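You operate a simulated robot arm through the tools that you are given. There is no shell and no other tool. Be economical: measure what you need, move in short steps, check, and stop when the job is done.

You run a simulated robot arm. Do the job below in one go: nothing can be reset, and whatever is moved stays where it is left.

Task
Skim the steel vat and cool it till the dial shows green.
Fine: froth into the steel bowl, skimmer back, lever and lid shut. Set down upright: blue skimmer.

It is judged by the outcome, as a careful person would: the job done as asked, and still so three seconds after it is handed in. It fails if anything else is knocked over, pushed out of place, dropped, spilled or broken. A push-on lid holds only when it is set on centred and level and pressed home; a screw cap is set on level and turned clockwise until tight.

Robot
A 6-joint arm with a two-finger parallel gripper on a trunk, on a base that drives. Base frame: it is fixed to the floor where the robot stands at the start and does not move with it; the origin is under the middle of the robot, x ahead of it, y to its left, z up. Lengths are in mm, angles in rad, forces in N, time in s.
With the tool pointing down near the work surface it reaches from about 340 to 860 mm from the robot's upright axis, wherever it stands. Its first joint turns from -2.007 to 2.007 rad. Places, roughly: blue lever on the white urn [600, -1500, 900]; blue skimmer (9x9x24 cm) [400, -300, 800]; dial of the steel vat [400, 0, 900]; green lever on the olive urn [600, -1900, 900]; lever on the white pipes [400, 100, 800]; lid of the steel vat [600, 0, 1000]; red lever on the blue vat [500, -600, 900]; red lever on the green vat [500, -1100, 900]; red lever on the steel vat [500, -200, 900]; steel vat [600, 0, 900]; teal lever over the green vat [700, -900, 1200]. Payload 3.43 kg.
Tool frame: the origin (TCP) lies between the finger pads and is the grasp point; the fingertips stand 34 mm ahead of it; z points along the fingers, y is the line along which they close. Largest opening 128 mm; finger width 24, thickness 12; the body of the gripper, 48 by 130 mm, starts 96 mm behind the TCP.
Orientation is that of the tool frame in the base frame, as [roll, pitch, yaw] about the fixed x, y, z axes, in that order (R = Rz(yaw) Ry(pitch) Rx(roll)). With the fingers straight down and closing along the base's y, the tool's x points along the base's -x, its y along +y and its z along -z.

Tools
- The arm moves only by the tool play_rows. Its argument "moves" is a list of rows, each an object of numbers (a shift or turn left out is 0, a gripper value left out holds the last): "x", "y", "z": the shift along the base's x, y, z in m; "wx", "wy", "wz": the turn, a rotation vector about the base's x, y, z in rad; "grip": the finger opening in m, from 0 to 0.128. In form: [{"x": .., "y": .., "z": .., "wx": .., "wy": .., "wz": .., "grip": ..}, ...]. A call has 1 to 20 rows; each row shifts and turns the commanded pose from where the row before left it. A row lasts 0.2 s, in which the tool goes at most 50 mm and 0.15 rad; a call with a longer step from one row to the next is refused whole, and so is a gripper value outside its range. Where a pose cannot be reached the arm comes as near as it can. A force on the tool above 90 N (or 10 N above the force at the start of the call, whichever is more), or a blocked arm, ends the call early, and 0.2 s more pass. Each finger travels about 108 mm/s and halts on what it meets, pressing with about 44 N; the grip force reading is that of the motor and also rises with nothing between the fingers. The clock runs only during rows and for 0.2 s after the last one: add rows that do not move to give the fingers time. The reply holds the time, the measured pose of the TCP, the force on the tool along the base axes, the opening and the grip force, in the units named above and with some noise, with the torque about the TCP (base axes, N m) and any sound that the robot's microphone picked up.
- Cameras (640 x 400 px; columns grow to the right, rows downward): "scene" is now at [-6.3, 159.2, 1441.4]; the picture's right is [-0.44, -0.90, 0.00], its down [-0.33, 0.16, -0.93] and it looks along [0.84, -0.40, -0.37] (base axes); focal length 214 px, centre (320, 200). "wrist" rides on the gripper at [76, -11, -160] in the tool frame; the picture's right is [0.15, 0.99, 0.00], its down [-0.88, 0.13, -0.46] and it looks along [-0.45, 0.07, 0.89] (tool axes); focal length 234 px, centre (320, 200). There is no depth. A picture from a camera that has moved, and an enlarged one, comes with that camera's place and axes in the base frame and with its lens. The place of the scene camera against the robot may be out by one fixed shift of up to 18 mm in any direction.
- grab_frame(camera): a new picture of that camera. No time passes.
- raise_lower(by): slides the trunk up (or, below 0, down) by that many mm; the arm and the scene camera ride with it, the base frame stays. It gives what a move gives, with no picture.
- drive_base(legs): drives the robot by 1 to 6 legs, each [ahead, turn to the left] in mm and rad, along the robot's own axes; the way and the turn of a leg run together, so that a leg with both is an arc; at most 1500 mm and 3.142 rad a leg. The arm and the cameras ride along, it lands a little off, and it stops where it bumps. It gives what a move gives.
- head_to(pan, tilt): turns the head with the scene camera to pan (to the left, within 1.798 rad either way) and tilt (down, from -0.506 to 1.204), counted from straight ahead of the robot. It gives what a move gives.
- close_up(camera, box): a new picture of the part [left, top, right, bottom] of that camera's present view, enlarged. No time passes.
- finish_job(): hands the job in; it is judged then, once.

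Work in short steps. Places have to be worked out from the pictures, the camera data and where the tool is seen: move nearer, look again, correct. Check each grasp and each placing, and mend what went wrong. You have 120 turns and 82 pictures in all, those below and enlarged ones among them. Open the gripper and draw the arm clear of the work before you hand the job in, unless the task says otherwise; then end with one line.

The tools are called by a JSON object that holds its "api" and its "payload". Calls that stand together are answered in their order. play_rows: Moves the arm, as the interface text tells. Its arguments: {"type":"object","properties":{"moves":{"type":"array"}},"required":["moves"]} The other tools are called the same way: raise_lower (by) slides the trunk up or down; drive_base (legs) drives the base; head_to (pan, tilt) turns the head that bears the scene camera; grab_frame (camera) takes a picture; close_up (camera, box) takes an enlarged picture of a part of a camera's view; finish_job () hands the job in.

At the start:

```text
time: 0.0
tcp_pos: [442.0, 89.9, 1412.0]
tcp_rot: [3.142, -0.001, 3.141]
contact_force: [0.7, 0.5, -0.9]
moment: [-0.01, 0.0, 0.01]
width: 127.9
grip_force: 0.1
trunk travel left (down, up): [-675.0, 115.0]
robot x, y, heading: [3.7, -0.6, -0.005]
head pan, tilt: [-0.45, 0.375]
```

scene: 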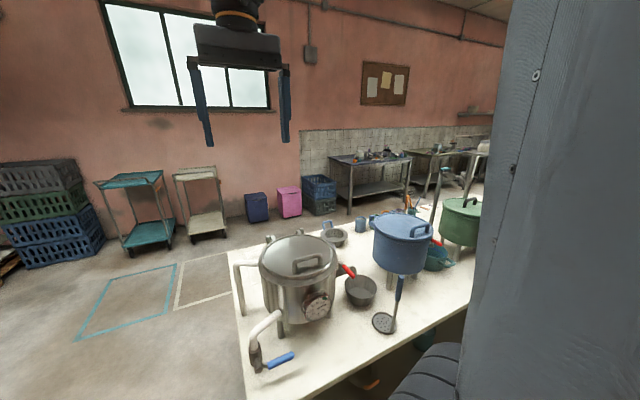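
wrist: 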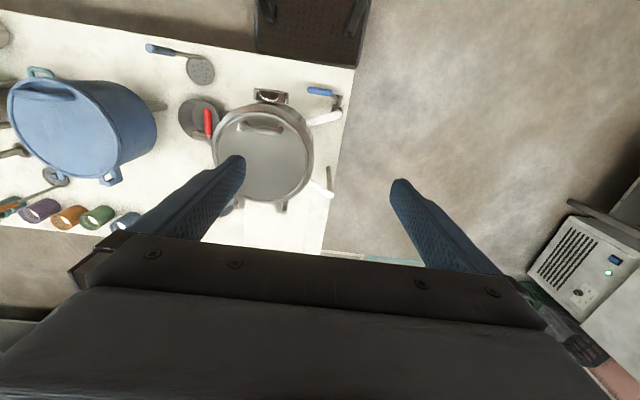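

The scene shows the steel vat with a lid, dial, a red-levered outlet over a bowl, white pipes with a blue lever, and the blue skimmer. I'll enlarge the vat area in both cameras.

{"api": "close_up", "payload": {"camera": "scene", "box": [220, 210, 420, 390]}}

{"api": "close_up", "payload": {"camera": "wrist", "box": [130, 30, 370, 240]}}

```text
2.22 times, centred on (320, 300) of scene
camera zoom: at [-6.3, 159.2, 1441.4], right [-0.44, -0.9, 0.0], down [-0.33, 0.16, -0.93], along [0.84, -0.4, -0.37], focal length 477 px, centre (320, -22)
```

zoom: 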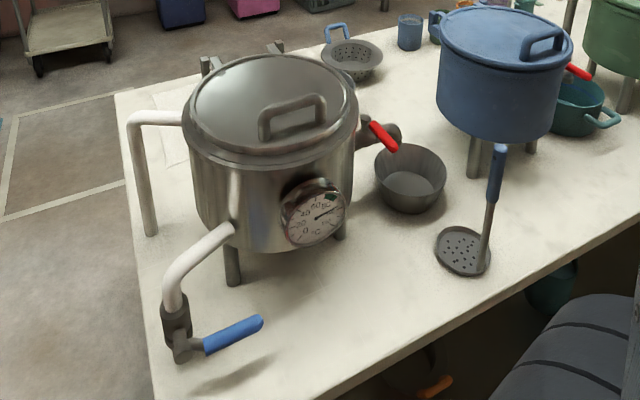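

```text
1.90 times, centred on (250, 135) of wrist
camera zoom: at [366.5, 78.6, 1571.0], right [-0.15, 0.99, 0.0], down [0.88, 0.13, 0.46], along [0.45, 0.07, -0.89], focal length 446 px, centre (453, 324)
```

zoom: 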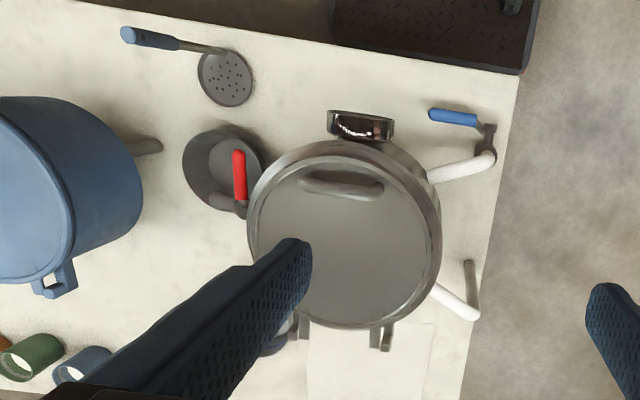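

Now a sharper look at the dial and at the skimmer; I'll turn the head toward the vat first.

{"api": "head_to", "payload": {"pan": -0.25, "tilt": 0.75}}

{"api": "grab_frame", "payload": {"camera": "scene"}}

```text
time: 0.8
tcp_pos: [441.8, 90.6, 1410.0]
tcp_rot: [3.141, 0.001, -3.141]
contact_force: [-0.3, -0.7, 0.5]
moment: [0.04, 0.0, -0.03]
width: 127.9
grip_force: 0.0
trunk travel left (down, up): [-675.0, 115.0]
robot x, y, heading: [-0.3, 0.7, 0.002]
head pan, tilt: [-0.25, 0.75]
```

```text
77 pictures are left
camera scene: at [-9.6, 179.1, 1408.1], right [-0.25, -0.97, 0.0], down [-0.66, 0.17, -0.73], along [0.71, -0.18, -0.68], focal length 214 px, centre (320, 200)
```

scene: 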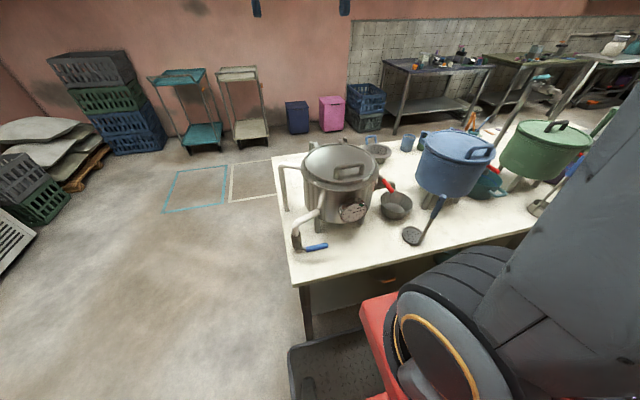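

{"api": "close_up", "payload": {"camera": "scene", "box": [330, 190, 378, 230]}}

{"api": "close_up", "payload": {"camera": "scene", "box": [265, 120, 465, 260]}}

```text
10.00 times, centred on (354, 210) of scene
camera zoom: at [-9.6, 179.1, 1408.1], right [-0.25, -0.97, 0.0], down [-0.66, 0.17, -0.73], along [0.71, -0.18, -0.68], focal length 2145 px, centre (-20, 100)
```

zoom: 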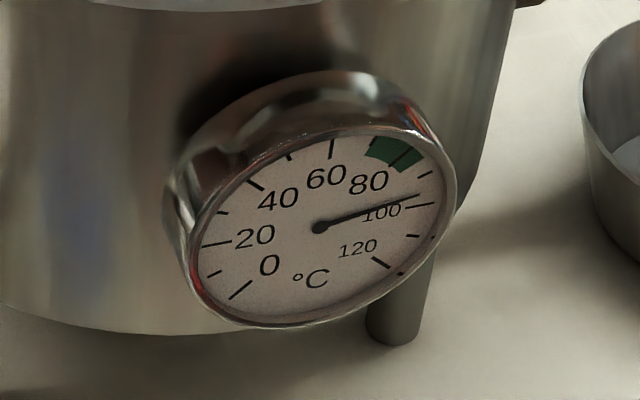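

```text
2.86 times, centred on (365, 190) of scene
camera zoom: at [-9.6, 179.1, 1408.1], right [-0.25, -0.97, 0.0], down [-0.66, 0.17, -0.73], along [0.71, -0.18, -0.68], focal length 613 px, centre (191, 229)
```

zoom: 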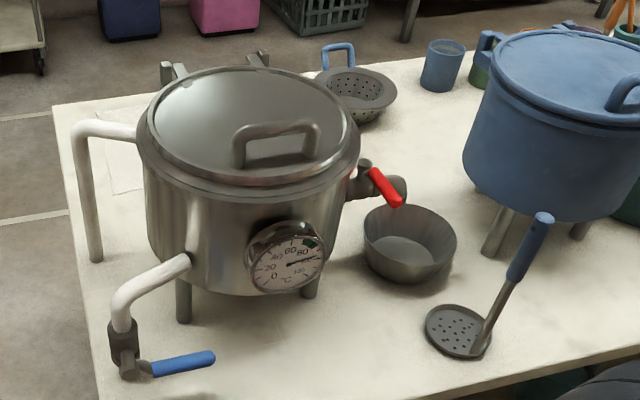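

The dial reads about 96 °C; green is about 75–88. I judge the table near z≈735, and the pipe lever runs from about (400,135,800) to (400,48,800). I'll lower the arm to look closer with the wrist camera.

{"api": "play_rows", "payload": {"moves": [{"x": -0.012, "z": -0.04}, {"x": -0.012, "z": -0.04}, {"x": -0.012, "z": -0.04}, {"x": -0.012, "z": -0.04}, {"x": -0.012, "z": -0.04}, {"x": -0.012, "z": -0.04}]}}

{"api": "grab_frame", "payload": {"camera": "wrist"}}

```text
time: 2.2
tcp_pos: [369.1, 89.2, 1172.8]
tcp_rot: [3.142, 0.001, 3.141]
contact_force: [-0.5, 0.2, 0.0]
moment: [-0.01, -0.01, 0.01]
width: 127.9
grip_force: 0.1
trunk travel left (down, up): [-675.0, 115.0]
robot x, y, heading: [-2.4, -4.4, 0.002]
head pan, tilt: [-0.25, 0.75]
```

```text
74 pictures are left
camera wrist: at [293.0, 78.5, 1331.2], right [-0.15, 0.99, 0.0], down [0.88, 0.13, 0.46], along [0.45, 0.07, -0.89], focal length 234 px, centre (320, 200)
```

wrist: 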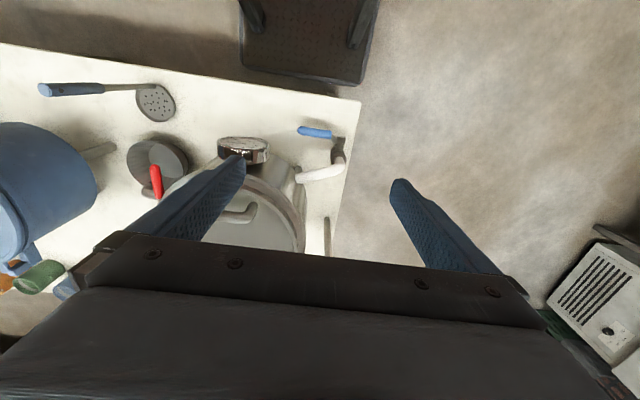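

{"api": "close_up", "payload": {"camera": "wrist", "box": [270, 105, 370, 195]}}

{"api": "close_up", "payload": {"camera": "scene", "box": [280, 200, 345, 262]}}

{"api": "close_up", "payload": {"camera": "scene", "box": [395, 180, 465, 250]}}

```text
4.44 times, centred on (320, 150) of wrist
camera zoom: at [293.0, 78.5, 1331.2], right [-0.15, 0.99, 0.0], down [0.88, 0.13, 0.46], along [0.45, 0.07, -0.89], focal length 1041 px, centre (320, 422)
```

zoom: 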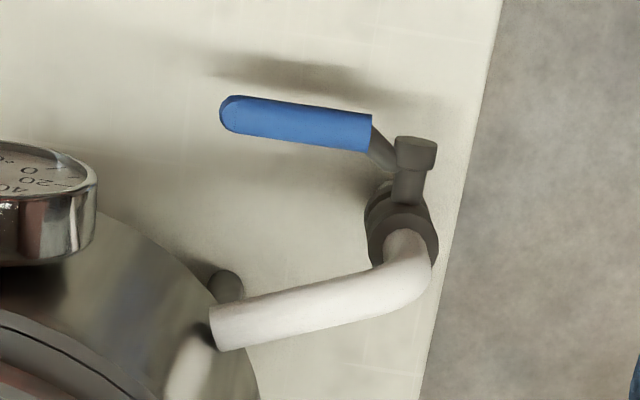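

```text
6.45 times, centred on (312, 231) of scene
camera zoom: at [-9.7, 179.1, 1408.0], right [-0.25, -0.97, 0.0], down [-0.66, 0.17, -0.73], along [0.71, -0.18, -0.68], focal length 1384 px, centre (368, 0)
```

zoom: 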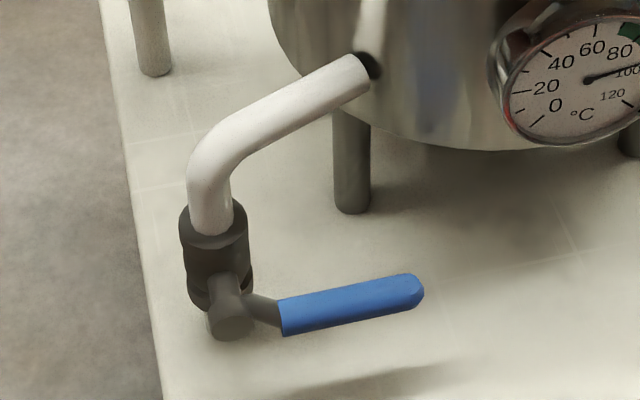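

```text
5.71 times, centred on (430, 215) of scene
camera zoom: at [-9.7, 179.1, 1408.0], right [-0.25, -0.97, 0.0], down [-0.66, 0.17, -0.73], along [0.71, -0.18, -0.68], focal length 1226 px, centre (-309, 114)
```

zoom: 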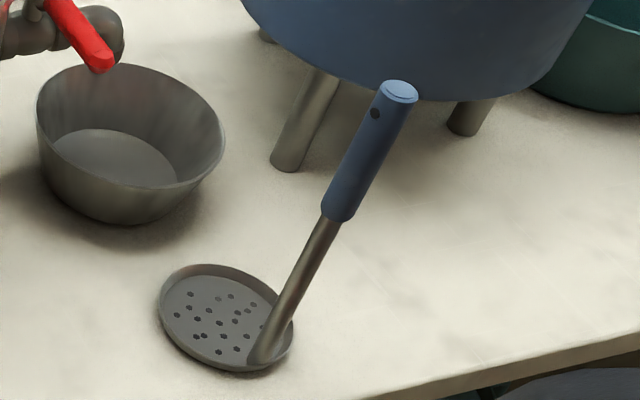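

The pipe lever pivots about an axis pointing at me, so raising it in line with the pipe should open it. The vat lid seems to have rear posts, maybe hinges, so I'll look closer.

{"api": "close_up", "payload": {"camera": "scene", "box": [290, 130, 400, 200]}}

{"api": "play_rows", "payload": {"moves": [{"x": 0.0, "y": -0.045, "z": 0.02}, {"x": 0.03, "y": -0.04, "z": 0.02}, {"x": 0.04, "y": -0.02}, {"x": 0.045, "y": -0.02}, {"x": 0.045}, {"x": 0.045}, {"x": 0.03}]}}

{"api": "grab_frame", "payload": {"camera": "wrist"}}

```text
5.71 times, centred on (345, 165) of scene
camera zoom: at [-9.7, 179.1, 1408.0], right [-0.25, -0.97, 0.0], down [-0.66, 0.17, -0.73], along [0.71, -0.18, -0.68], focal length 1226 px, centre (177, 400)
```

zoom: 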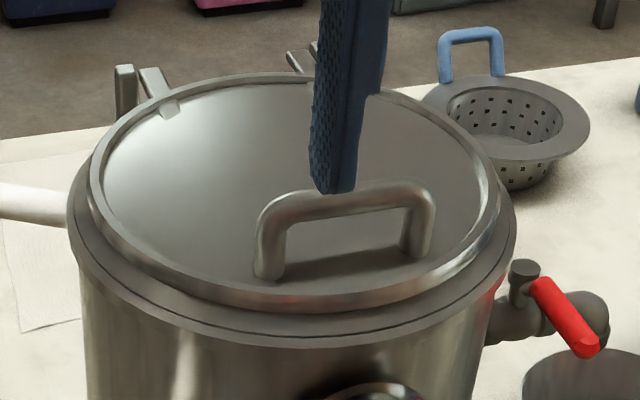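

```text
refused: row 2 steps farther than a row can; nothing moved
```

```text
69 pictures are left
camera wrist: at [293.0, 78.5, 1331.2], right [-0.15, 0.99, 0.0], down [0.88, 0.13, 0.46], along [0.45, 0.07, -0.89], focal length 234 px, centre (320, 200)
```

wrist: 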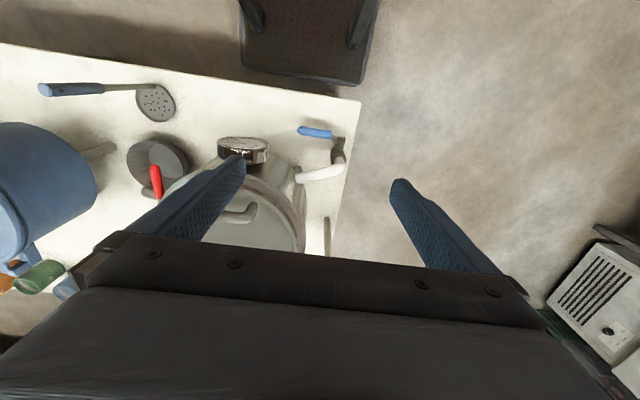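

The lid is hinged at the back (x≈680) with a handle near the front, around (477,-32,1045). I'll turn the gripper a quarter (fingers closing along x) and go above the handle to measure it.

{"api": "play_rows", "payload": {"moves": [{"z": 0.01, "wz": -0.1428}, {"z": 0.01, "wz": -0.1428}, {"z": 0.01, "wz": -0.1428}, {"x": 0.012, "y": -0.014, "wz": -0.1428}, {"x": 0.012, "y": -0.014, "wz": -0.1428}, {"x": 0.014, "y": -0.015, "wz": -0.1428}, {"x": 0.014, "y": -0.015, "wz": -0.1428}, {"x": 0.014, "y": -0.016, "wz": -0.1428}, {"x": 0.014, "y": -0.016, "wz": -0.1428}, {"x": 0.014, "y": -0.016, "wz": -0.1428}, {"x": 0.014, "y": -0.015, "wz": -0.1428}]}}

{"api": "grab_frame", "payload": {"camera": "wrist"}}

{"api": "grab_frame", "payload": {"camera": "scene"}}

```text
time: 4.7
tcp_pos: [477.6, -31.5, 1201.0]
tcp_rot: [3.141, -0.002, 1.569]
contact_force: [-0.1, 0.0, -0.1]
moment: [-0.01, -0.03, -0.02]
width: 128.0
grip_force: 0.1
trunk travel left (down, up): [-675.0, 115.0]
robot x, y, heading: [1.1, 3.4, -0.006]
head pan, tilt: [-0.25, 0.75]
```

```text
68 pictures are left
camera wrist: at [466.6, 43.5, 1360.2], right [0.99, 0.14, 0.0], down [0.13, -0.88, 0.46], along [0.07, -0.45, -0.89], focal length 234 px, centre (320, 200)
```

wrist: 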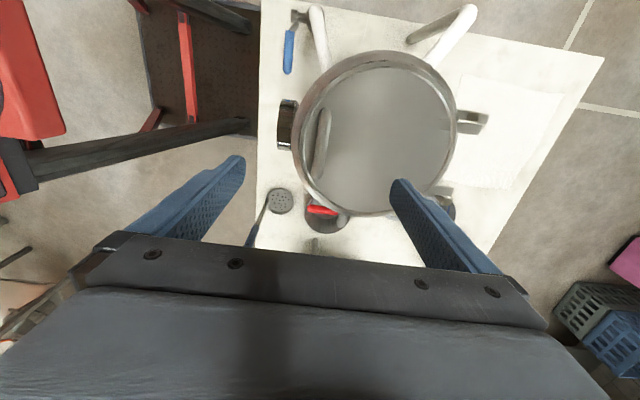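

```text
67 pictures are left
camera scene: at [-10.0, 179.3, 1408.0], right [-0.25, -0.97, 0.0], down [-0.66, 0.17, -0.73], along [0.71, -0.18, -0.68], focal length 214 px, centre (320, 200)
```

scene: 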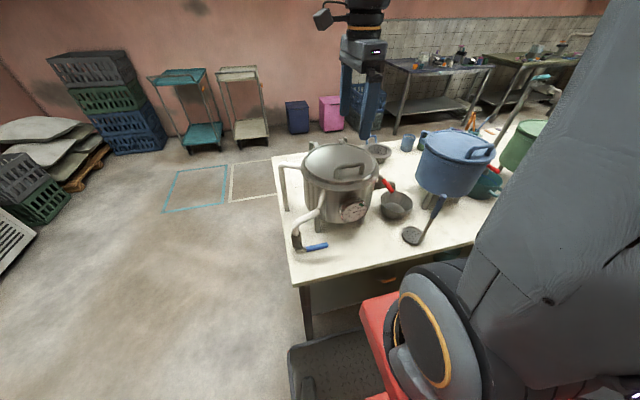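

{"api": "close_up", "payload": {"camera": "wrist", "box": [270, 40, 500, 230]}}

```text
2.11 times, centred on (385, 135) of wrist
camera zoom: at [466.6, 43.5, 1360.2], right [0.99, 0.14, 0.0], down [0.13, -0.88, 0.46], along [0.07, -0.45, -0.89], focal length 493 px, centre (183, 337)
```

zoom: 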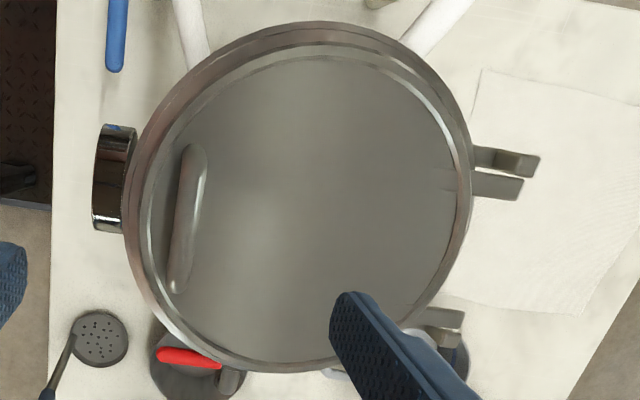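

From two wrist views: handle bar centre ≈ (482,-37,~1010), lid centre ≈ (572,-40), hinge line x≈695–705. I narrow the fingers and descend to just above the bar, then look.

{"api": "play_rows", "payload": {"moves": [{"grip": 0.06, "x": 0.004, "y": -0.005}, {"grip": 0.06, "z": -0.04}, {"z": -0.04}, {"z": -0.04}, {}]}}

{"api": "close_up", "payload": {"camera": "wrist", "box": [200, 60, 480, 280]}}

{"api": "close_up", "payload": {"camera": "scene", "box": [290, 100, 400, 200]}}

```text
time: 5.8
tcp_pos: [482.3, -35.6, 1078.8]
tcp_rot: [3.141, 0.0, 1.573]
contact_force: [-0.1, -0.3, 0.8]
moment: [0.02, 0.01, 0.01]
width: 60.3
grip_force: 0.1
trunk travel left (down, up): [-675.0, 115.0]
robot x, y, heading: [-2.3, 2.1, 0.004]
head pan, tilt: [-0.25, 0.75]
```

```text
1.82 times, centred on (340, 170) of wrist
camera zoom: at [470.9, 40.4, 1239.3], right [0.99, 0.15, 0.0], down [0.13, -0.88, 0.46], along [0.07, -0.45, -0.89], focal length 426 px, centre (284, 254)
```

zoom: 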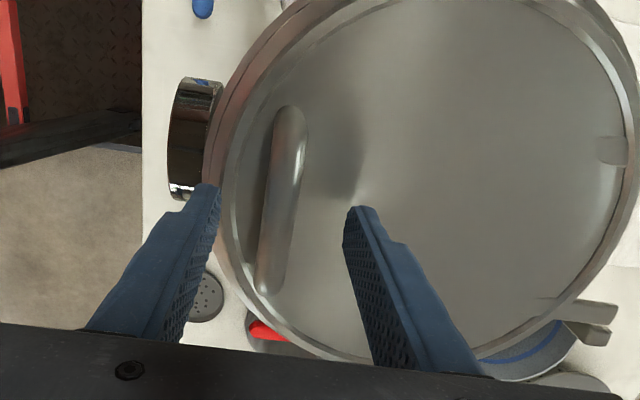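

```text
4.00 times, centred on (345, 150) of scene
camera zoom: at [-9.6, 179.1, 1408.1], right [-0.25, -0.97, 0.0], down [-0.66, 0.17, -0.73], along [0.71, -0.18, -0.68], focal length 858 px, centre (220, 400)
```

zoom: 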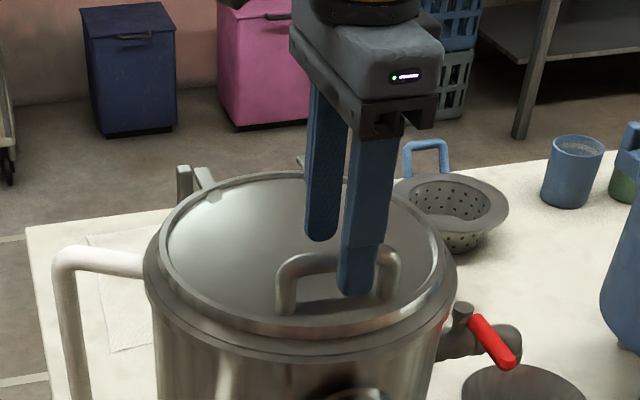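

The bar sits between the fingers in x and y. I descend gently toward TCP z≈1025 and then close.

{"api": "play_rows", "payload": {"moves": [{"z": -0.02}, {"z": -0.015}, {"z": -0.01}, {"z": -0.008}, {}]}}

{"api": "close_up", "payload": {"camera": "scene", "box": [310, 140, 380, 190]}}

```text
time: 6.7
tcp_pos: [484.7, -36.2, 1046.3]
tcp_rot: [3.125, 0.0, 1.571]
contact_force: [-22.5, 1.0, 43.0]
moment: [0.05, -0.12, 0.01]
width: 57.4
grip_force: 0.0
trunk travel left (down, up): [-675.0, 115.0]
robot x, y, heading: [-0.5, 3.3, -0.002]
head pan, tilt: [-0.25, 0.75]
stopped in row 4: the force on the tool passed its limit at 107 N (the readings are from after the stop); the commanded pose is now the measured one
```

```text
8.00 times, centred on (345, 165) of scene
camera zoom: at [-12.4, 179.3, 1408.2], right [-0.25, -0.97, 0.0], down [-0.66, 0.17, -0.73], along [0.71, -0.18, -0.68], focal length 1716 px, centre (120, 480)
```

zoom: 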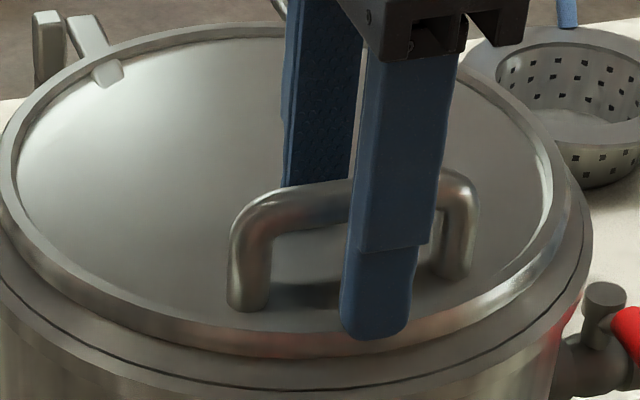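

The front fingertip touched the lid's rim at z≈1012, so the bar is near z≈1037. I back off 3 mm and close on the bar.

{"api": "play_rows", "payload": {"moves": [{"z": 0.004, "x": -0.002}, {"grip": 0.03}, {"grip": 0.01}, {"grip": 0.01}, {"grip": 0.01}]}}

{"api": "close_up", "payload": {"camera": "scene", "box": [310, 140, 380, 190]}}

```text
time: 7.9
tcp_pos: [482.9, -34.7, 1047.0]
tcp_rot: [3.128, 0.002, 1.572]
contact_force: [-24.8, -2.6, 7.2]
moment: [-0.05, -0.03, 0.04]
width: 23.6
grip_force: 11.8
trunk travel left (down, up): [-675.0, 115.0]
robot x, y, heading: [-2.8, 0.3, 0.004]
head pan, tilt: [-0.25, 0.75]
```

```text
8.00 times, centred on (345, 165) of scene
camera zoom: at [-11.3, 179.0, 1408.0], right [-0.25, -0.97, 0.0], down [-0.66, 0.17, -0.73], along [0.71, -0.18, -0.68], focal length 1716 px, centre (120, 480)
```

zoom: 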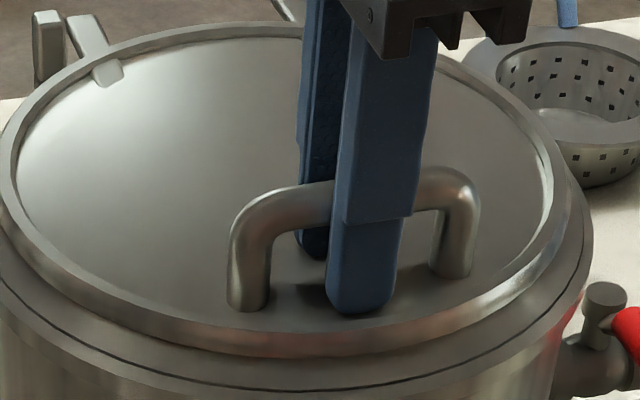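

The fingers straddle the bar; I let the grip settle to be sure it is tight.

{"api": "play_rows", "payload": {"moves": [{"x": 0.002, "grip": 0.0}, {"grip": 0.0}]}}

```text
time: 8.5
tcp_pos: [478.6, -35.6, 1046.5]
tcp_rot: [3.139, 0.0, 1.571]
contact_force: [-60.4, -3.1, 12.4]
moment: [-0.59, -0.22, -0.02]
width: 15.8
grip_force: 44.9
trunk travel left (down, up): [-675.0, 115.0]
robot x, y, heading: [-0.8, -1.0, -0.0]
head pan, tilt: [-0.25, 0.75]
```

The bar is firmly held, with a pull of −60 N in x because my command is offset. I re-seat slightly higher with the command centred on the bar.

{"api": "play_rows", "payload": {"moves": [{"x": -0.004, "grip": 0.024}, {"z": 0.006, "grip": 0.024}, {"grip": 0.0}, {"grip": 0.0}]}}

```text
time: 9.5
tcp_pos: [480.9, -34.9, 1053.7]
tcp_rot: [3.131, 0.0, 1.571]
contact_force: [-27.7, 0.4, 1.0]
moment: [0.19, 0.13, -0.05]
width: 15.3
grip_force: 44.7
trunk travel left (down, up): [-675.0, 115.0]
robot x, y, heading: [0.2, 0.2, 0.0]
head pan, tilt: [-0.25, 0.75]
```

Gripped well. I now lift the lid along a first 15° of the hinge arc and check the forces.

{"api": "play_rows", "payload": {"moves": [{"x": 0.0003, "z": 0.0109}, {"x": 0.0028, "z": 0.0109}, {"x": 0.0034, "z": 0.0107}, {"x": 0.0039, "z": 0.0105}, {"x": 0.0044, "z": 0.0102}]}}

{"api": "close_up", "payload": {"camera": "scene", "box": [280, 80, 420, 210]}}

```text
time: 10.7
tcp_pos: [496.1, -34.8, 1108.1]
tcp_rot: [3.125, 0.002, 1.574]
contact_force: [-30.1, 11.7, 11.1]
moment: [0.21, 0.01, -0.09]
width: 16.0
grip_force: 44.8
trunk travel left (down, up): [-675.0, 115.0]
robot x, y, heading: [-3.7, -5.9, 0.0]
head pan, tilt: [-0.25, 0.75]
```

```text
3.08 times, centred on (350, 145) of scene
camera zoom: at [-12.0, 179.8, 1408.1], right [-0.25, -0.97, 0.0], down [-0.66, 0.17, -0.73], along [0.71, -0.18, -0.68], focal length 660 px, centre (228, 369)
```

zoom: 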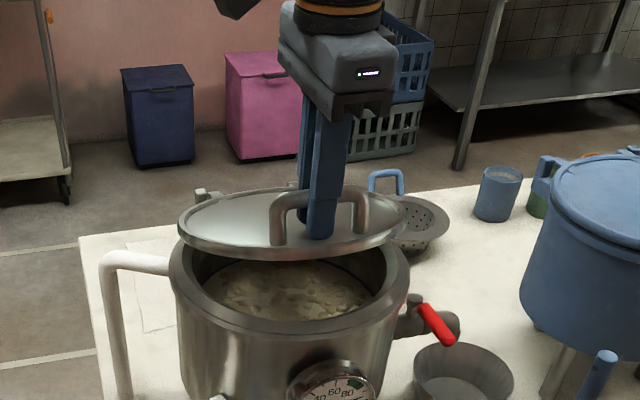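

The lid is swinging open cleanly and froth is visible. I continue along the arc to about 55°.

{"api": "play_rows", "payload": {"moves": [{"x": 0.0067, "z": 0.0166}, {"x": 0.01, "z": 0.0157}, {"x": 0.0114, "z": 0.0149}, {"x": 0.0126, "z": 0.0137}]}}

{"api": "play_rows", "payload": {"moves": [{"x": 0.0137, "z": 0.0126}, {"x": 0.0149, "z": 0.0114}]}}

{"api": "close_up", "payload": {"camera": "scene", "box": [280, 50, 420, 210]}}

```text
time: 11.7
tcp_pos: [537.3, -35.8, 1168.2]
tcp_rot: [3.119, 0.002, 1.572]
contact_force: [-31.5, 7.7, 26.5]
moment: [-0.06, 0.08, -0.03]
width: 15.6
grip_force: 44.8
trunk travel left (down, up): [-675.0, 115.0]
robot x, y, heading: [-3.8, 1.8, 0.001]
head pan, tilt: [-0.25, 0.75]
```

```text
time: 12.3
tcp_pos: [565.6, -35.3, 1194.4]
tcp_rot: [3.121, 0.001, 1.571]
contact_force: [-31.4, 1.5, 37.9]
moment: [-0.08, 0.04, 0.04]
width: 15.5
grip_force: 44.6
trunk travel left (down, up): [-675.0, 115.0]
robot x, y, heading: [0.2, 1.2, 0.003]
head pan, tilt: [-0.25, 0.75]
```

```text
2.50 times, centred on (350, 130) of scene
camera zoom: at [-12.9, 179.4, 1408.1], right [-0.25, -0.97, 0.0], down [-0.66, 0.17, -0.73], along [0.71, -0.18, -0.68], focal length 536 px, centre (245, 375)
```

zoom: 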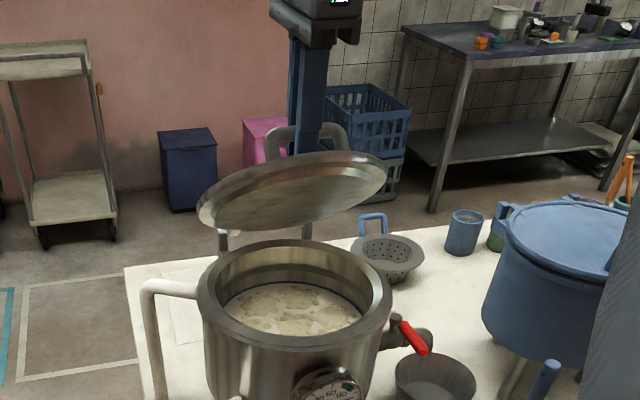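

A circle fit of the measured points puts the hinge near (706,1000), radius 229 for the TCP; we're at about 42° open. I continue with the corrected arc.

{"api": "play_rows", "payload": {"moves": [{"x": 0.0144, "z": 0.0143}, {"x": 0.0172, "z": 0.0101}, {"x": 0.018, "z": 0.0086}, {"x": 0.0187, "z": 0.007}]}}

{"api": "play_rows", "payload": {"moves": [{"x": 0.0193, "z": 0.0053}, {"x": 0.0196, "z": 0.0037}, {"x": 0.0199, "z": 0.0019}]}}

{"api": "close_up", "payload": {"camera": "scene", "box": [280, 50, 420, 210]}}

```text
time: 13.3
tcp_pos: [637.3, -36.2, 1229.2]
tcp_rot: [3.128, 0.001, 1.572]
contact_force: [3.9, -2.3, -15.2]
moment: [-0.37, -0.08, -0.1]
width: 15.5
grip_force: 45.4
trunk travel left (down, up): [-675.0, 115.0]
robot x, y, heading: [-0.7, -0.5, 0.0]
head pan, tilt: [-0.25, 0.75]
```

```text
time: 14.1
tcp_pos: [695.6, -36.2, 1240.7]
tcp_rot: [3.13, 0.0, 1.572]
contact_force: [0.7, 3.8, -18.4]
moment: [0.5, -0.09, -0.08]
width: 15.8
grip_force: 45.0
trunk travel left (down, up): [-675.0, 115.0]
robot x, y, heading: [3.7, 3.6, -0.001]
head pan, tilt: [-0.25, 0.75]
```

```text
2.50 times, centred on (350, 130) of scene
camera zoom: at [-9.4, 179.5, 1408.0], right [-0.25, -0.97, 0.0], down [-0.66, 0.17, -0.73], along [0.71, -0.18, -0.68], focal length 536 px, centre (245, 375)
```

zoom: 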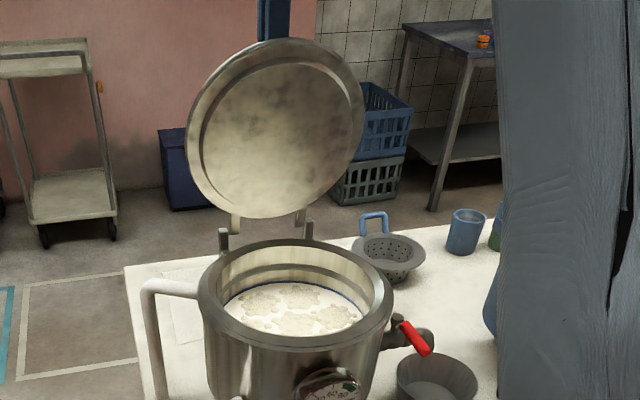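

Excellent; about 77° open. I continue past vertical toward the rest stop, in small steps.

{"api": "play_rows", "payload": {"moves": [{"x": 0.02, "z": 0.0002}, {"x": 0.0199, "z": -0.0016}, {"x": 0.0197, "z": -0.0033}]}}

{"api": "play_rows", "payload": {"moves": [{"x": 0.0195, "z": -0.005}, {"x": 0.0188, "z": -0.0066}]}}

{"api": "close_up", "payload": {"camera": "scene", "box": [280, 50, 420, 210]}}

```text
time: 14.9
tcp_pos: [754.4, -36.7, 1236.6]
tcp_rot: [3.13, 0.001, 1.573]
contact_force: [-8.2, 5.7, -30.3]
moment: [0.02, -0.07, -0.11]
width: 16.0
grip_force: 45.4
trunk travel left (down, up): [-675.0, 115.0]
robot x, y, heading: [-4.8, 0.0, -0.004]
head pan, tilt: [-0.25, 0.75]
```

```text
time: 15.5
tcp_pos: [791.0, -35.0, 1225.9]
tcp_rot: [3.133, 0.003, 1.57]
contact_force: [-31.3, 7.3, -20.0]
moment: [0.18, 0.09, -0.06]
width: 15.3
grip_force: 45.1
trunk travel left (down, up): [-675.0, 115.0]
robot x, y, heading: [1.1, -0.1, 0.003]
head pan, tilt: [-0.25, 0.75]
```

```text
2.50 times, centred on (350, 130) of scene
camera zoom: at [-11.1, 179.7, 1408.1], right [-0.25, -0.97, 0.0], down [-0.66, 0.17, -0.73], along [0.71, -0.18, -0.68], focal length 536 px, centre (245, 375)
```

zoom: 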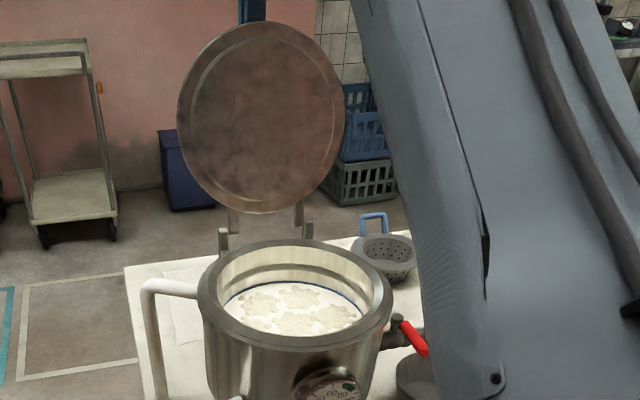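

The lid is past vertical (~101°) and x-force rises; one more small step tells whether it's at the stop.

{"api": "play_rows", "payload": {"moves": [{"x": 0.009, "z": -0.004}, {}]}}

```text
time: 16.0
tcp_pos: [790.7, -35.8, 1226.3]
tcp_rot: [-3.138, -0.001, 1.572]
contact_force: [-40.8, 2.9, 14.8]
moment: [-0.4, 0.22, -0.12]
width: 15.5
grip_force: 44.9
trunk travel left (down, up): [-675.0, 115.0]
robot x, y, heading: [-1.9, -0.7, -0.003]
head pan, tilt: [-0.25, 0.75]
stopped in row 2: the force on the tool passed its limit at 91 N (the readings are from after the stop); the commanded pose is now the measured one
```

The lid rests on its stop. I release slightly and lift the gripper straight up.

{"api": "play_rows", "payload": {"moves": [{"x": -0.003, "grip": 0.025}, {"grip": 0.036}, {"grip": 0.036}, {"z": 0.02}, {"z": 0.03}, {"z": 0.03}, {"z": 0.03}]}}

{"api": "close_up", "payload": {"camera": "scene", "box": [280, 50, 420, 210]}}

```text
time: 17.6
tcp_pos: [766.9, -34.2, 1313.6]
tcp_rot: [-3.141, 0.0, 1.57]
contact_force: [-0.2, -0.4, 0.3]
moment: [0.01, 0.01, 0.02]
width: 36.3
grip_force: 0.0
out of reach, approached as far as the arm can: row 5, 6, 7
trunk travel left (down, up): [-675.0, 115.0]
robot x, y, heading: [-0.3, 0.5, 0.004]
head pan, tilt: [-0.25, 0.75]
```

```text
2.50 times, centred on (350, 130) of scene
camera zoom: at [-10.7, 179.3, 1408.0], right [-0.25, -0.97, 0.0], down [-0.66, 0.17, -0.73], along [0.71, -0.18, -0.68], focal length 536 px, centre (245, 375)
```

zoom: 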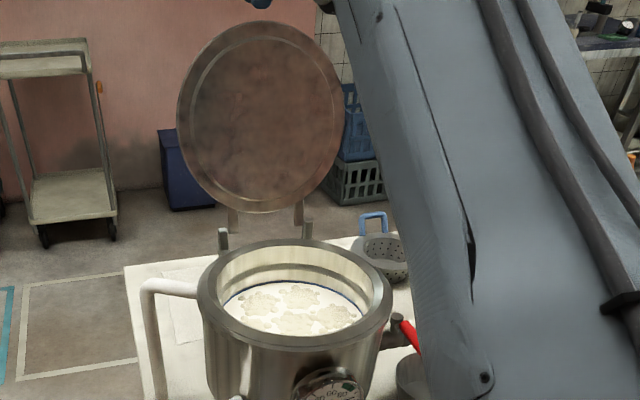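

The lid stays open by itself. Next I go to the skimmer handle, estimated vertical at about (362,-297), top z≈975, turning the gripper back to its home yaw and hovering above.

{"api": "play_rows", "payload": {"moves": [{"x": -0.037, "y": -0.0238, "wz": 0.1428, "grip": 0.08}, {"x": -0.037, "y": -0.0238, "wz": 0.1428}, {"x": -0.037, "y": -0.0238, "wz": 0.1428}, {"x": -0.037, "y": -0.0238, "wz": 0.1428}, {"x": -0.037, "y": -0.0238, "wz": 0.1428}, {"x": -0.037, "y": -0.0238, "wz": 0.1428}, {"x": -0.037, "y": -0.0238, "wz": 0.1428}, {"x": -0.037, "y": -0.0238, "wz": 0.1428}, {"x": -0.037, "y": -0.0238, "wz": 0.1428}, {"x": -0.037, "y": -0.0238, "wz": 0.1428}, {"x": -0.037, "y": -0.0238, "wz": 0.1428}, {"z": -0.04}, {"z": -0.04}, {"z": -0.04}, {"z": -0.04}, {"z": -0.03}]}}

{"api": "grab_frame", "payload": {"camera": "wrist"}}

{"api": "grab_frame", "payload": {"camera": "scene"}}

```text
time: 21.0
tcp_pos: [360.5, -298.0, 1125.5]
tcp_rot: [-3.139, 0.001, -3.14]
contact_force: [0.0, -0.6, -0.4]
moment: [-0.02, -0.04, 0.02]
width: 79.9
grip_force: 0.0
trunk travel left (down, up): [-675.0, 115.0]
robot x, y, heading: [1.9, -4.6, -0.0]
head pan, tilt: [-0.25, 0.75]
```

```text
56 pictures are left
camera wrist: at [284.3, -309.3, 1284.2], right [-0.15, 0.99, 0.0], down [0.88, 0.13, 0.46], along [0.45, 0.06, -0.89], focal length 234 px, centre (320, 200)
```

wrist: 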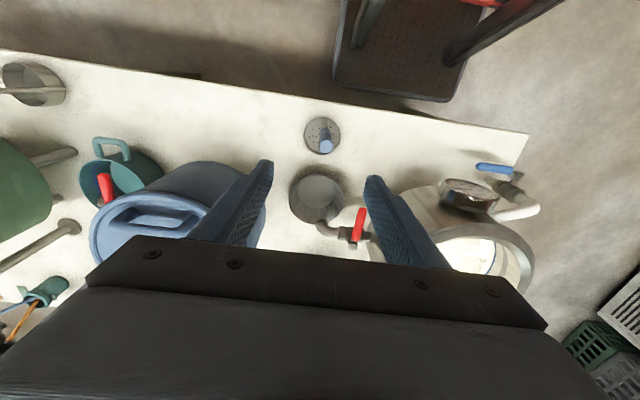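

```text
55 pictures are left
camera scene: at [-11.1, 179.4, 1408.0], right [-0.25, -0.97, 0.0], down [-0.66, 0.17, -0.73], along [0.71, -0.18, -0.68], focal length 214 px, centre (320, 200)
```

scene: 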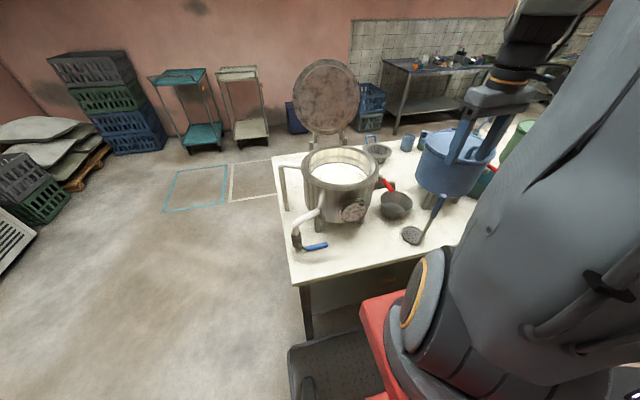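

{"api": "close_up", "payload": {"camera": "wrist", "box": [260, 90, 400, 260]}}

```text
2.35 times, centred on (330, 175) of wrist
camera zoom: at [284.3, -309.3, 1284.2], right [-0.15, 0.99, 0.0], down [0.88, 0.13, 0.46], along [0.45, 0.06, -0.89], focal length 551 px, centre (296, 259)
```

zoom: 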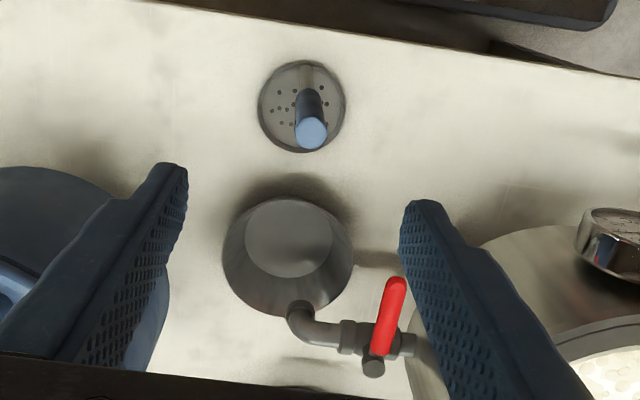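

Handle axis measured at (360.5,-291), top z≈975; disc centre about (394,-290); bowl centre about (530,-283). I descend around the handle to z≈935 and grip.

{"api": "play_rows", "payload": {"moves": [{"y": 0.007, "z": -0.03}, {"z": -0.04}, {"z": -0.04}, {"z": -0.03}, {"z": -0.03}, {"z": -0.02}]}}

{"api": "close_up", "payload": {"camera": "scene", "box": [370, 120, 490, 260]}}

```text
time: 22.4
tcp_pos: [360.3, -290.4, 934.8]
tcp_rot: [3.141, 0.0, 3.141]
contact_force: [-0.3, -0.6, 0.2]
moment: [0.01, -0.02, 0.0]
width: 80.1
grip_force: 0.1
trunk travel left (down, up): [-675.0, 115.0]
robot x, y, heading: [-1.9, 1.2, -0.002]
head pan, tilt: [-0.25, 0.75]
```

```text
2.86 times, centred on (430, 190) of scene
camera zoom: at [-11.1, 179.4, 1408.0], right [-0.25, -0.97, 0.0], down [-0.66, 0.17, -0.73], along [0.71, -0.18, -0.68], focal length 613 px, centre (6, 229)
```

zoom: 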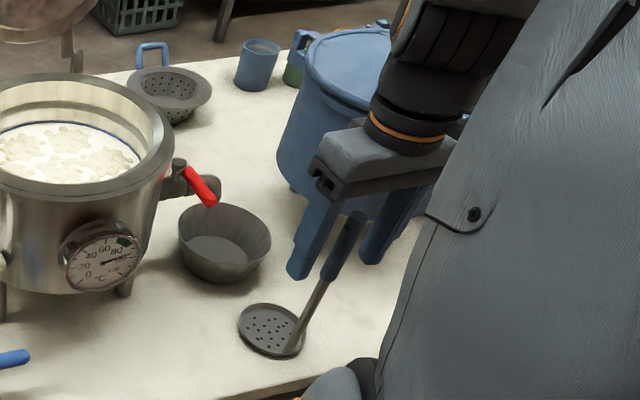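

The handle is between the fingers. I close and lift a little.

{"api": "play_rows", "payload": {"moves": [{"grip": 0.05}, {"grip": 0.02}, {"grip": 0.0}, {"grip": 0.0}, {"grip": 0.0}]}}

{"api": "play_rows", "payload": {"moves": [{"z": 0.015}, {"z": 0.03}, {"z": 0.04}, {"z": 0.04}, {}]}}

{"api": "close_up", "payload": {"camera": "scene", "box": [370, 120, 490, 260]}}

{"api": "close_up", "payload": {"camera": "wrist", "box": [200, 40, 440, 260]}}

```text
time: 23.6
tcp_pos: [360.2, -288.8, 933.9]
tcp_rot: [-3.141, 0.0, -3.141]
contact_force: [-0.7, -0.4, 0.1]
moment: [-0.31, 0.01, -0.09]
width: 16.7
grip_force: 43.8
trunk travel left (down, up): [-675.0, 115.0]
robot x, y, heading: [1.1, -0.5, 0.001]
head pan, tilt: [-0.25, 0.75]
```

```text
time: 24.8
tcp_pos: [359.5, -293.1, 1059.6]
tcp_rot: [-3.139, -0.001, 3.14]
contact_force: [0.1, 2.1, -2.3]
moment: [0.25, 0.04, 0.03]
width: 16.8
grip_force: 43.7
trunk travel left (down, up): [-675.0, 115.0]
robot x, y, heading: [-1.9, -1.2, -0.003]
head pan, tilt: [-0.25, 0.75]
```

```text
2.86 times, centred on (430, 190) of scene
camera zoom: at [-10.8, 179.3, 1408.0], right [-0.25, -0.97, 0.0], down [-0.66, 0.17, -0.73], along [0.71, -0.18, -0.68], focal length 613 px, centre (6, 229)
```

zoom: 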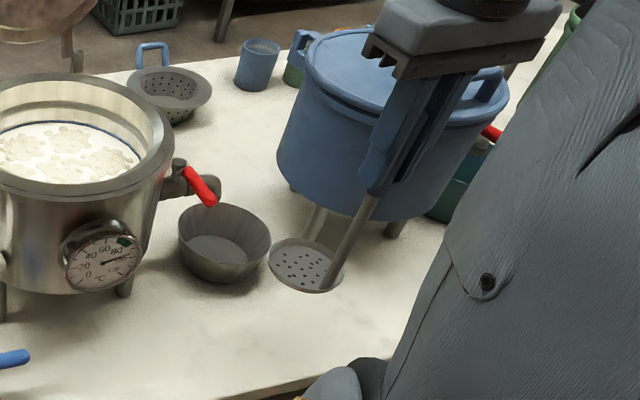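

```text
1.82 times, centred on (320, 150) of wrist
camera zoom: at [283.4, -303.6, 1218.3], right [-0.15, 0.99, 0.0], down [0.88, 0.13, 0.46], along [0.45, 0.07, -0.89], focal length 426 px, centre (320, 291)
```

zoom: 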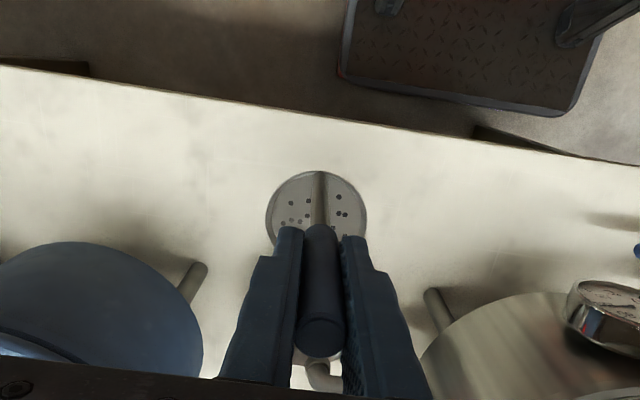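

The skimmer is held straight, disc bottom about 199 mm below the TCP. I raise it and carry it level over the vat to see the froth.

{"api": "play_rows", "payload": {"moves": [{"z": 0.045}, {"z": 0.045}, {"z": 0.045}, {"z": 0.045}, {"x": 0.022, "y": 0.035}, {"x": 0.022, "y": 0.035}, {"x": 0.022, "y": 0.035}, {"x": 0.022, "y": 0.035}, {"x": 0.02, "y": 0.035}, {"x": 0.02, "y": 0.035}, {"x": 0.02, "y": 0.035}, {}]}}

{"api": "grab_frame", "payload": {"camera": "wrist"}}

{"api": "close_up", "payload": {"camera": "scene", "box": [280, 120, 400, 220]}}

```text
time: 27.4
tcp_pos: [508.2, -43.0, 1237.5]
tcp_rot: [-3.139, 0.0, 3.141]
contact_force: [0.0, 0.4, -2.1]
moment: [0.0, 0.07, 0.02]
width: 17.1
grip_force: 44.2
trunk travel left (down, up): [-675.0, 115.0]
robot x, y, heading: [0.7, -0.7, 0.005]
head pan, tilt: [-0.25, 0.75]
```

```text
50 pictures are left
camera wrist: at [432.3, -54.4, 1397.7], right [-0.15, 0.99, 0.0], down [0.88, 0.13, 0.46], along [0.45, 0.06, -0.89], focal length 234 px, centre (320, 200)
```

wrist: 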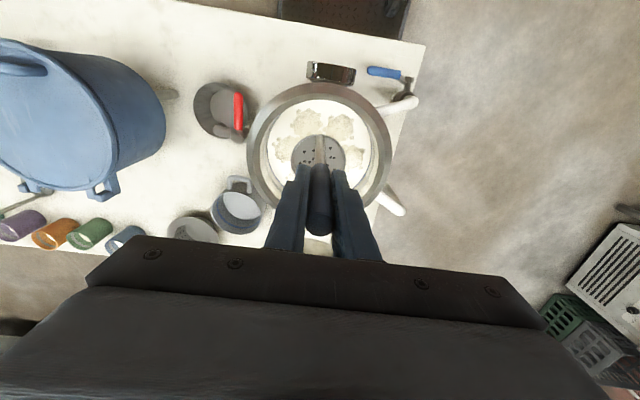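

```text
4.00 times, centred on (340, 170) of scene
camera zoom: at [-10.7, 179.4, 1408.0], right [-0.25, -0.97, 0.0], down [-0.66, 0.17, -0.73], along [0.71, -0.18, -0.68], focal length 858 px, centre (240, 320)
```

zoom: 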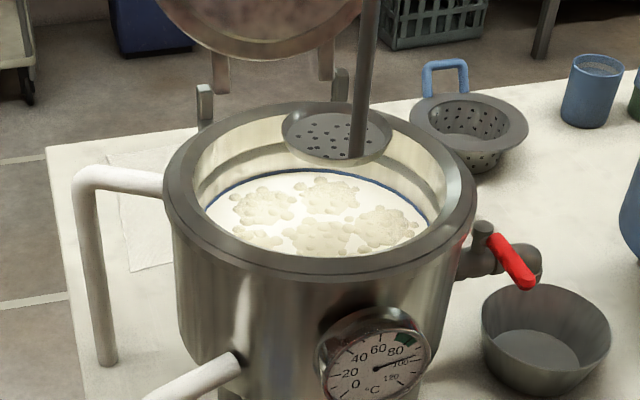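

Five froth patches float inside. I enlarge the wrist view to place them precisely.

{"api": "close_up", "payload": {"camera": "wrist", "box": [235, 70, 410, 220]}}

```text
2.67 times, centred on (322, 145) of wrist
camera zoom: at [432.3, -54.4, 1397.7], right [-0.15, 0.99, 0.0], down [0.88, 0.13, 0.46], along [0.45, 0.06, -0.89], focal length 624 px, centre (313, 347)
```

zoom: 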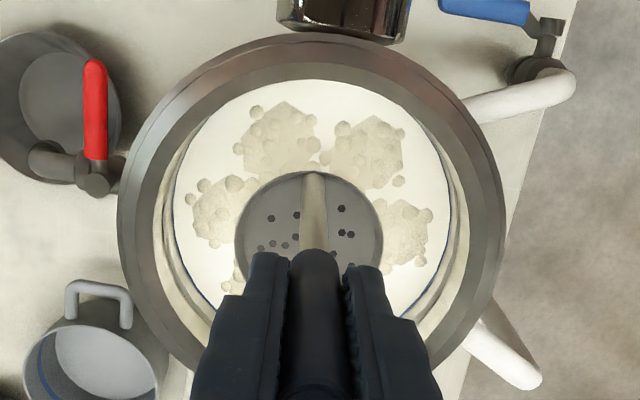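

Combining both views, the froth lies at z≈940 as a centre patch plus six around it, vat centre ≈ (564,-39), liquid radius ≈ 98. I dip the disc at the centre, slide toward the front and lift to see what is caught.

{"api": "play_rows", "payload": {"moves": [{"x": 0.022, "y": 0.004}, {"z": -0.03}, {"z": -0.03}, {"z": -0.025}, {"z": -0.02}, {"z": -0.018}, {}]}}

{"api": "close_up", "payload": {"camera": "scene", "box": [280, 120, 400, 220]}}

```text
time: 29.0
tcp_pos: [528.6, -41.2, 1113.7]
tcp_rot: [-3.139, -0.001, 3.141]
contact_force: [0.3, 0.4, -2.5]
moment: [0.0, 0.08, 0.02]
width: 17.1
grip_force: 44.2
trunk travel left (down, up): [-675.0, 115.0]
robot x, y, heading: [0.9, -0.7, 0.004]
head pan, tilt: [-0.25, 0.75]
```

```text
4.00 times, centred on (340, 170) of scene
camera zoom: at [-10.7, 179.3, 1408.1], right [-0.25, -0.97, 0.0], down [-0.66, 0.17, -0.73], along [0.71, -0.18, -0.68], focal length 858 px, centre (240, 320)
```

zoom: 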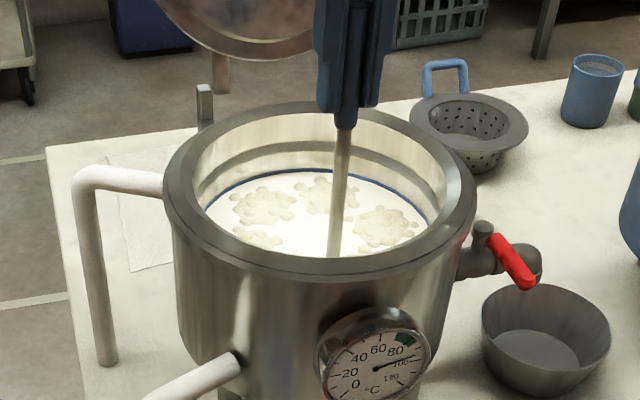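

The disc is submerged and the centre patch appears taken onto it. I slide forward under the two front patches and lift clear.

{"api": "play_rows", "payload": {"moves": [{"x": -0.015}, {"x": -0.015}, {"x": -0.01}, {"z": 0.015}, {"z": 0.02}, {"z": 0.025}, {"z": 0.03}, {"z": 0.035}]}}

{"api": "close_up", "payload": {"camera": "scene", "box": [280, 120, 400, 220]}}

{"api": "close_up", "payload": {"camera": "wrist", "box": [235, 70, 410, 220]}}

```text
time: 30.8
tcp_pos: [488.9, -41.1, 1240.7]
tcp_rot: [-3.141, 0.0, 3.141]
contact_force: [0.2, 1.6, -2.5]
moment: [0.02, 0.09, 0.04]
width: 17.7
grip_force: 44.0
trunk travel left (down, up): [-675.0, 115.0]
robot x, y, heading: [-2.2, 0.5, -0.004]
head pan, tilt: [-0.25, 0.75]
```

```text
4.00 times, centred on (340, 170) of scene
camera zoom: at [-10.6, 179.3, 1408.1], right [-0.25, -0.97, 0.0], down [-0.66, 0.17, -0.73], along [0.71, -0.18, -0.68], focal length 858 px, centre (240, 320)
```

zoom: 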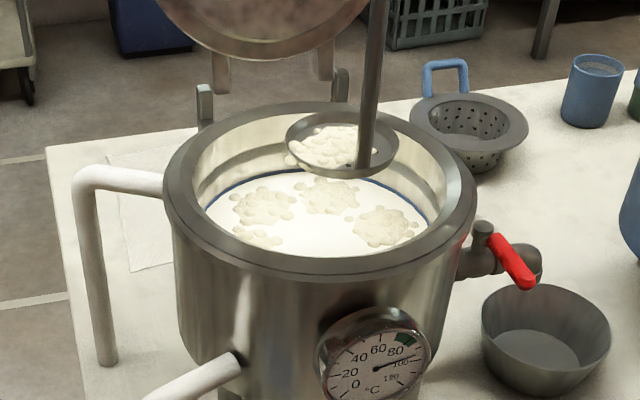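

```text
2.67 times, centred on (322, 145) of wrist
camera zoom: at [413.4, -52.4, 1400.2], right [-0.15, 0.99, 0.0], down [0.88, 0.13, 0.46], along [0.45, 0.06, -0.89], focal length 624 px, centre (313, 347)
```

zoom: 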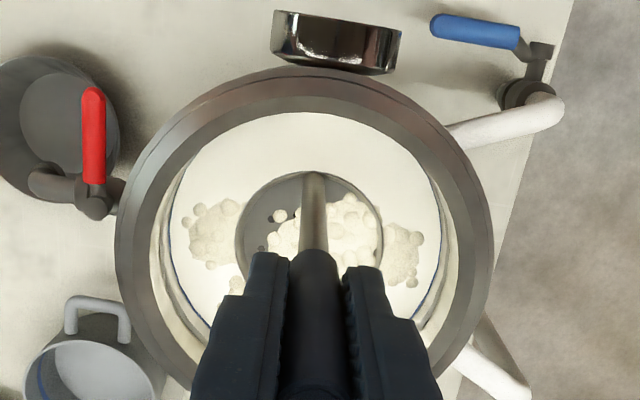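

Three patches are on the skimmer. The bowl sits too close to the robot for tilting the skimmer outward, so I back the base up 200 mm first.

{"api": "drive_base", "payload": {"legs": [[-200, 0]]}}

{"api": "grab_frame", "payload": {"camera": "scene"}}

```text
time: 32.4
tcp_pos: [290.1, -41.2, 1239.7]
tcp_rot: [-3.139, 0.001, 3.141]
contact_force: [0.2, -0.3, -2.0]
moment: [0.0, 0.07, -0.01]
width: 17.3
grip_force: 44.2
trunk travel left (down, up): [-675.0, 115.0]
robot x, y, heading: [-200.7, 0.5, -0.001]
head pan, tilt: [-0.25, 0.75]
```

```text
44 pictures are left
camera scene: at [-209.7, 179.5, 1408.0], right [-0.25, -0.97, 0.0], down [-0.66, 0.17, -0.73], along [0.71, -0.18, -0.68], focal length 214 px, centre (320, 200)
```

scene: 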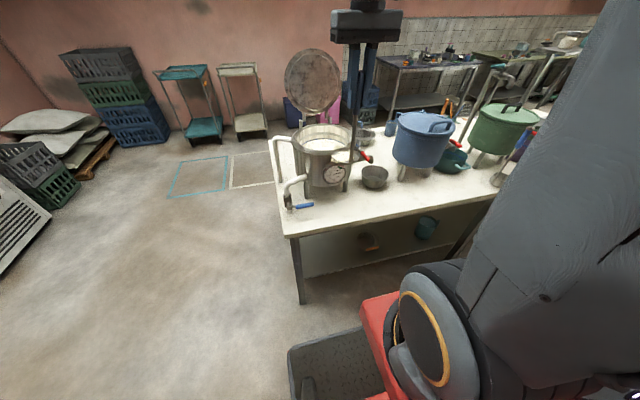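

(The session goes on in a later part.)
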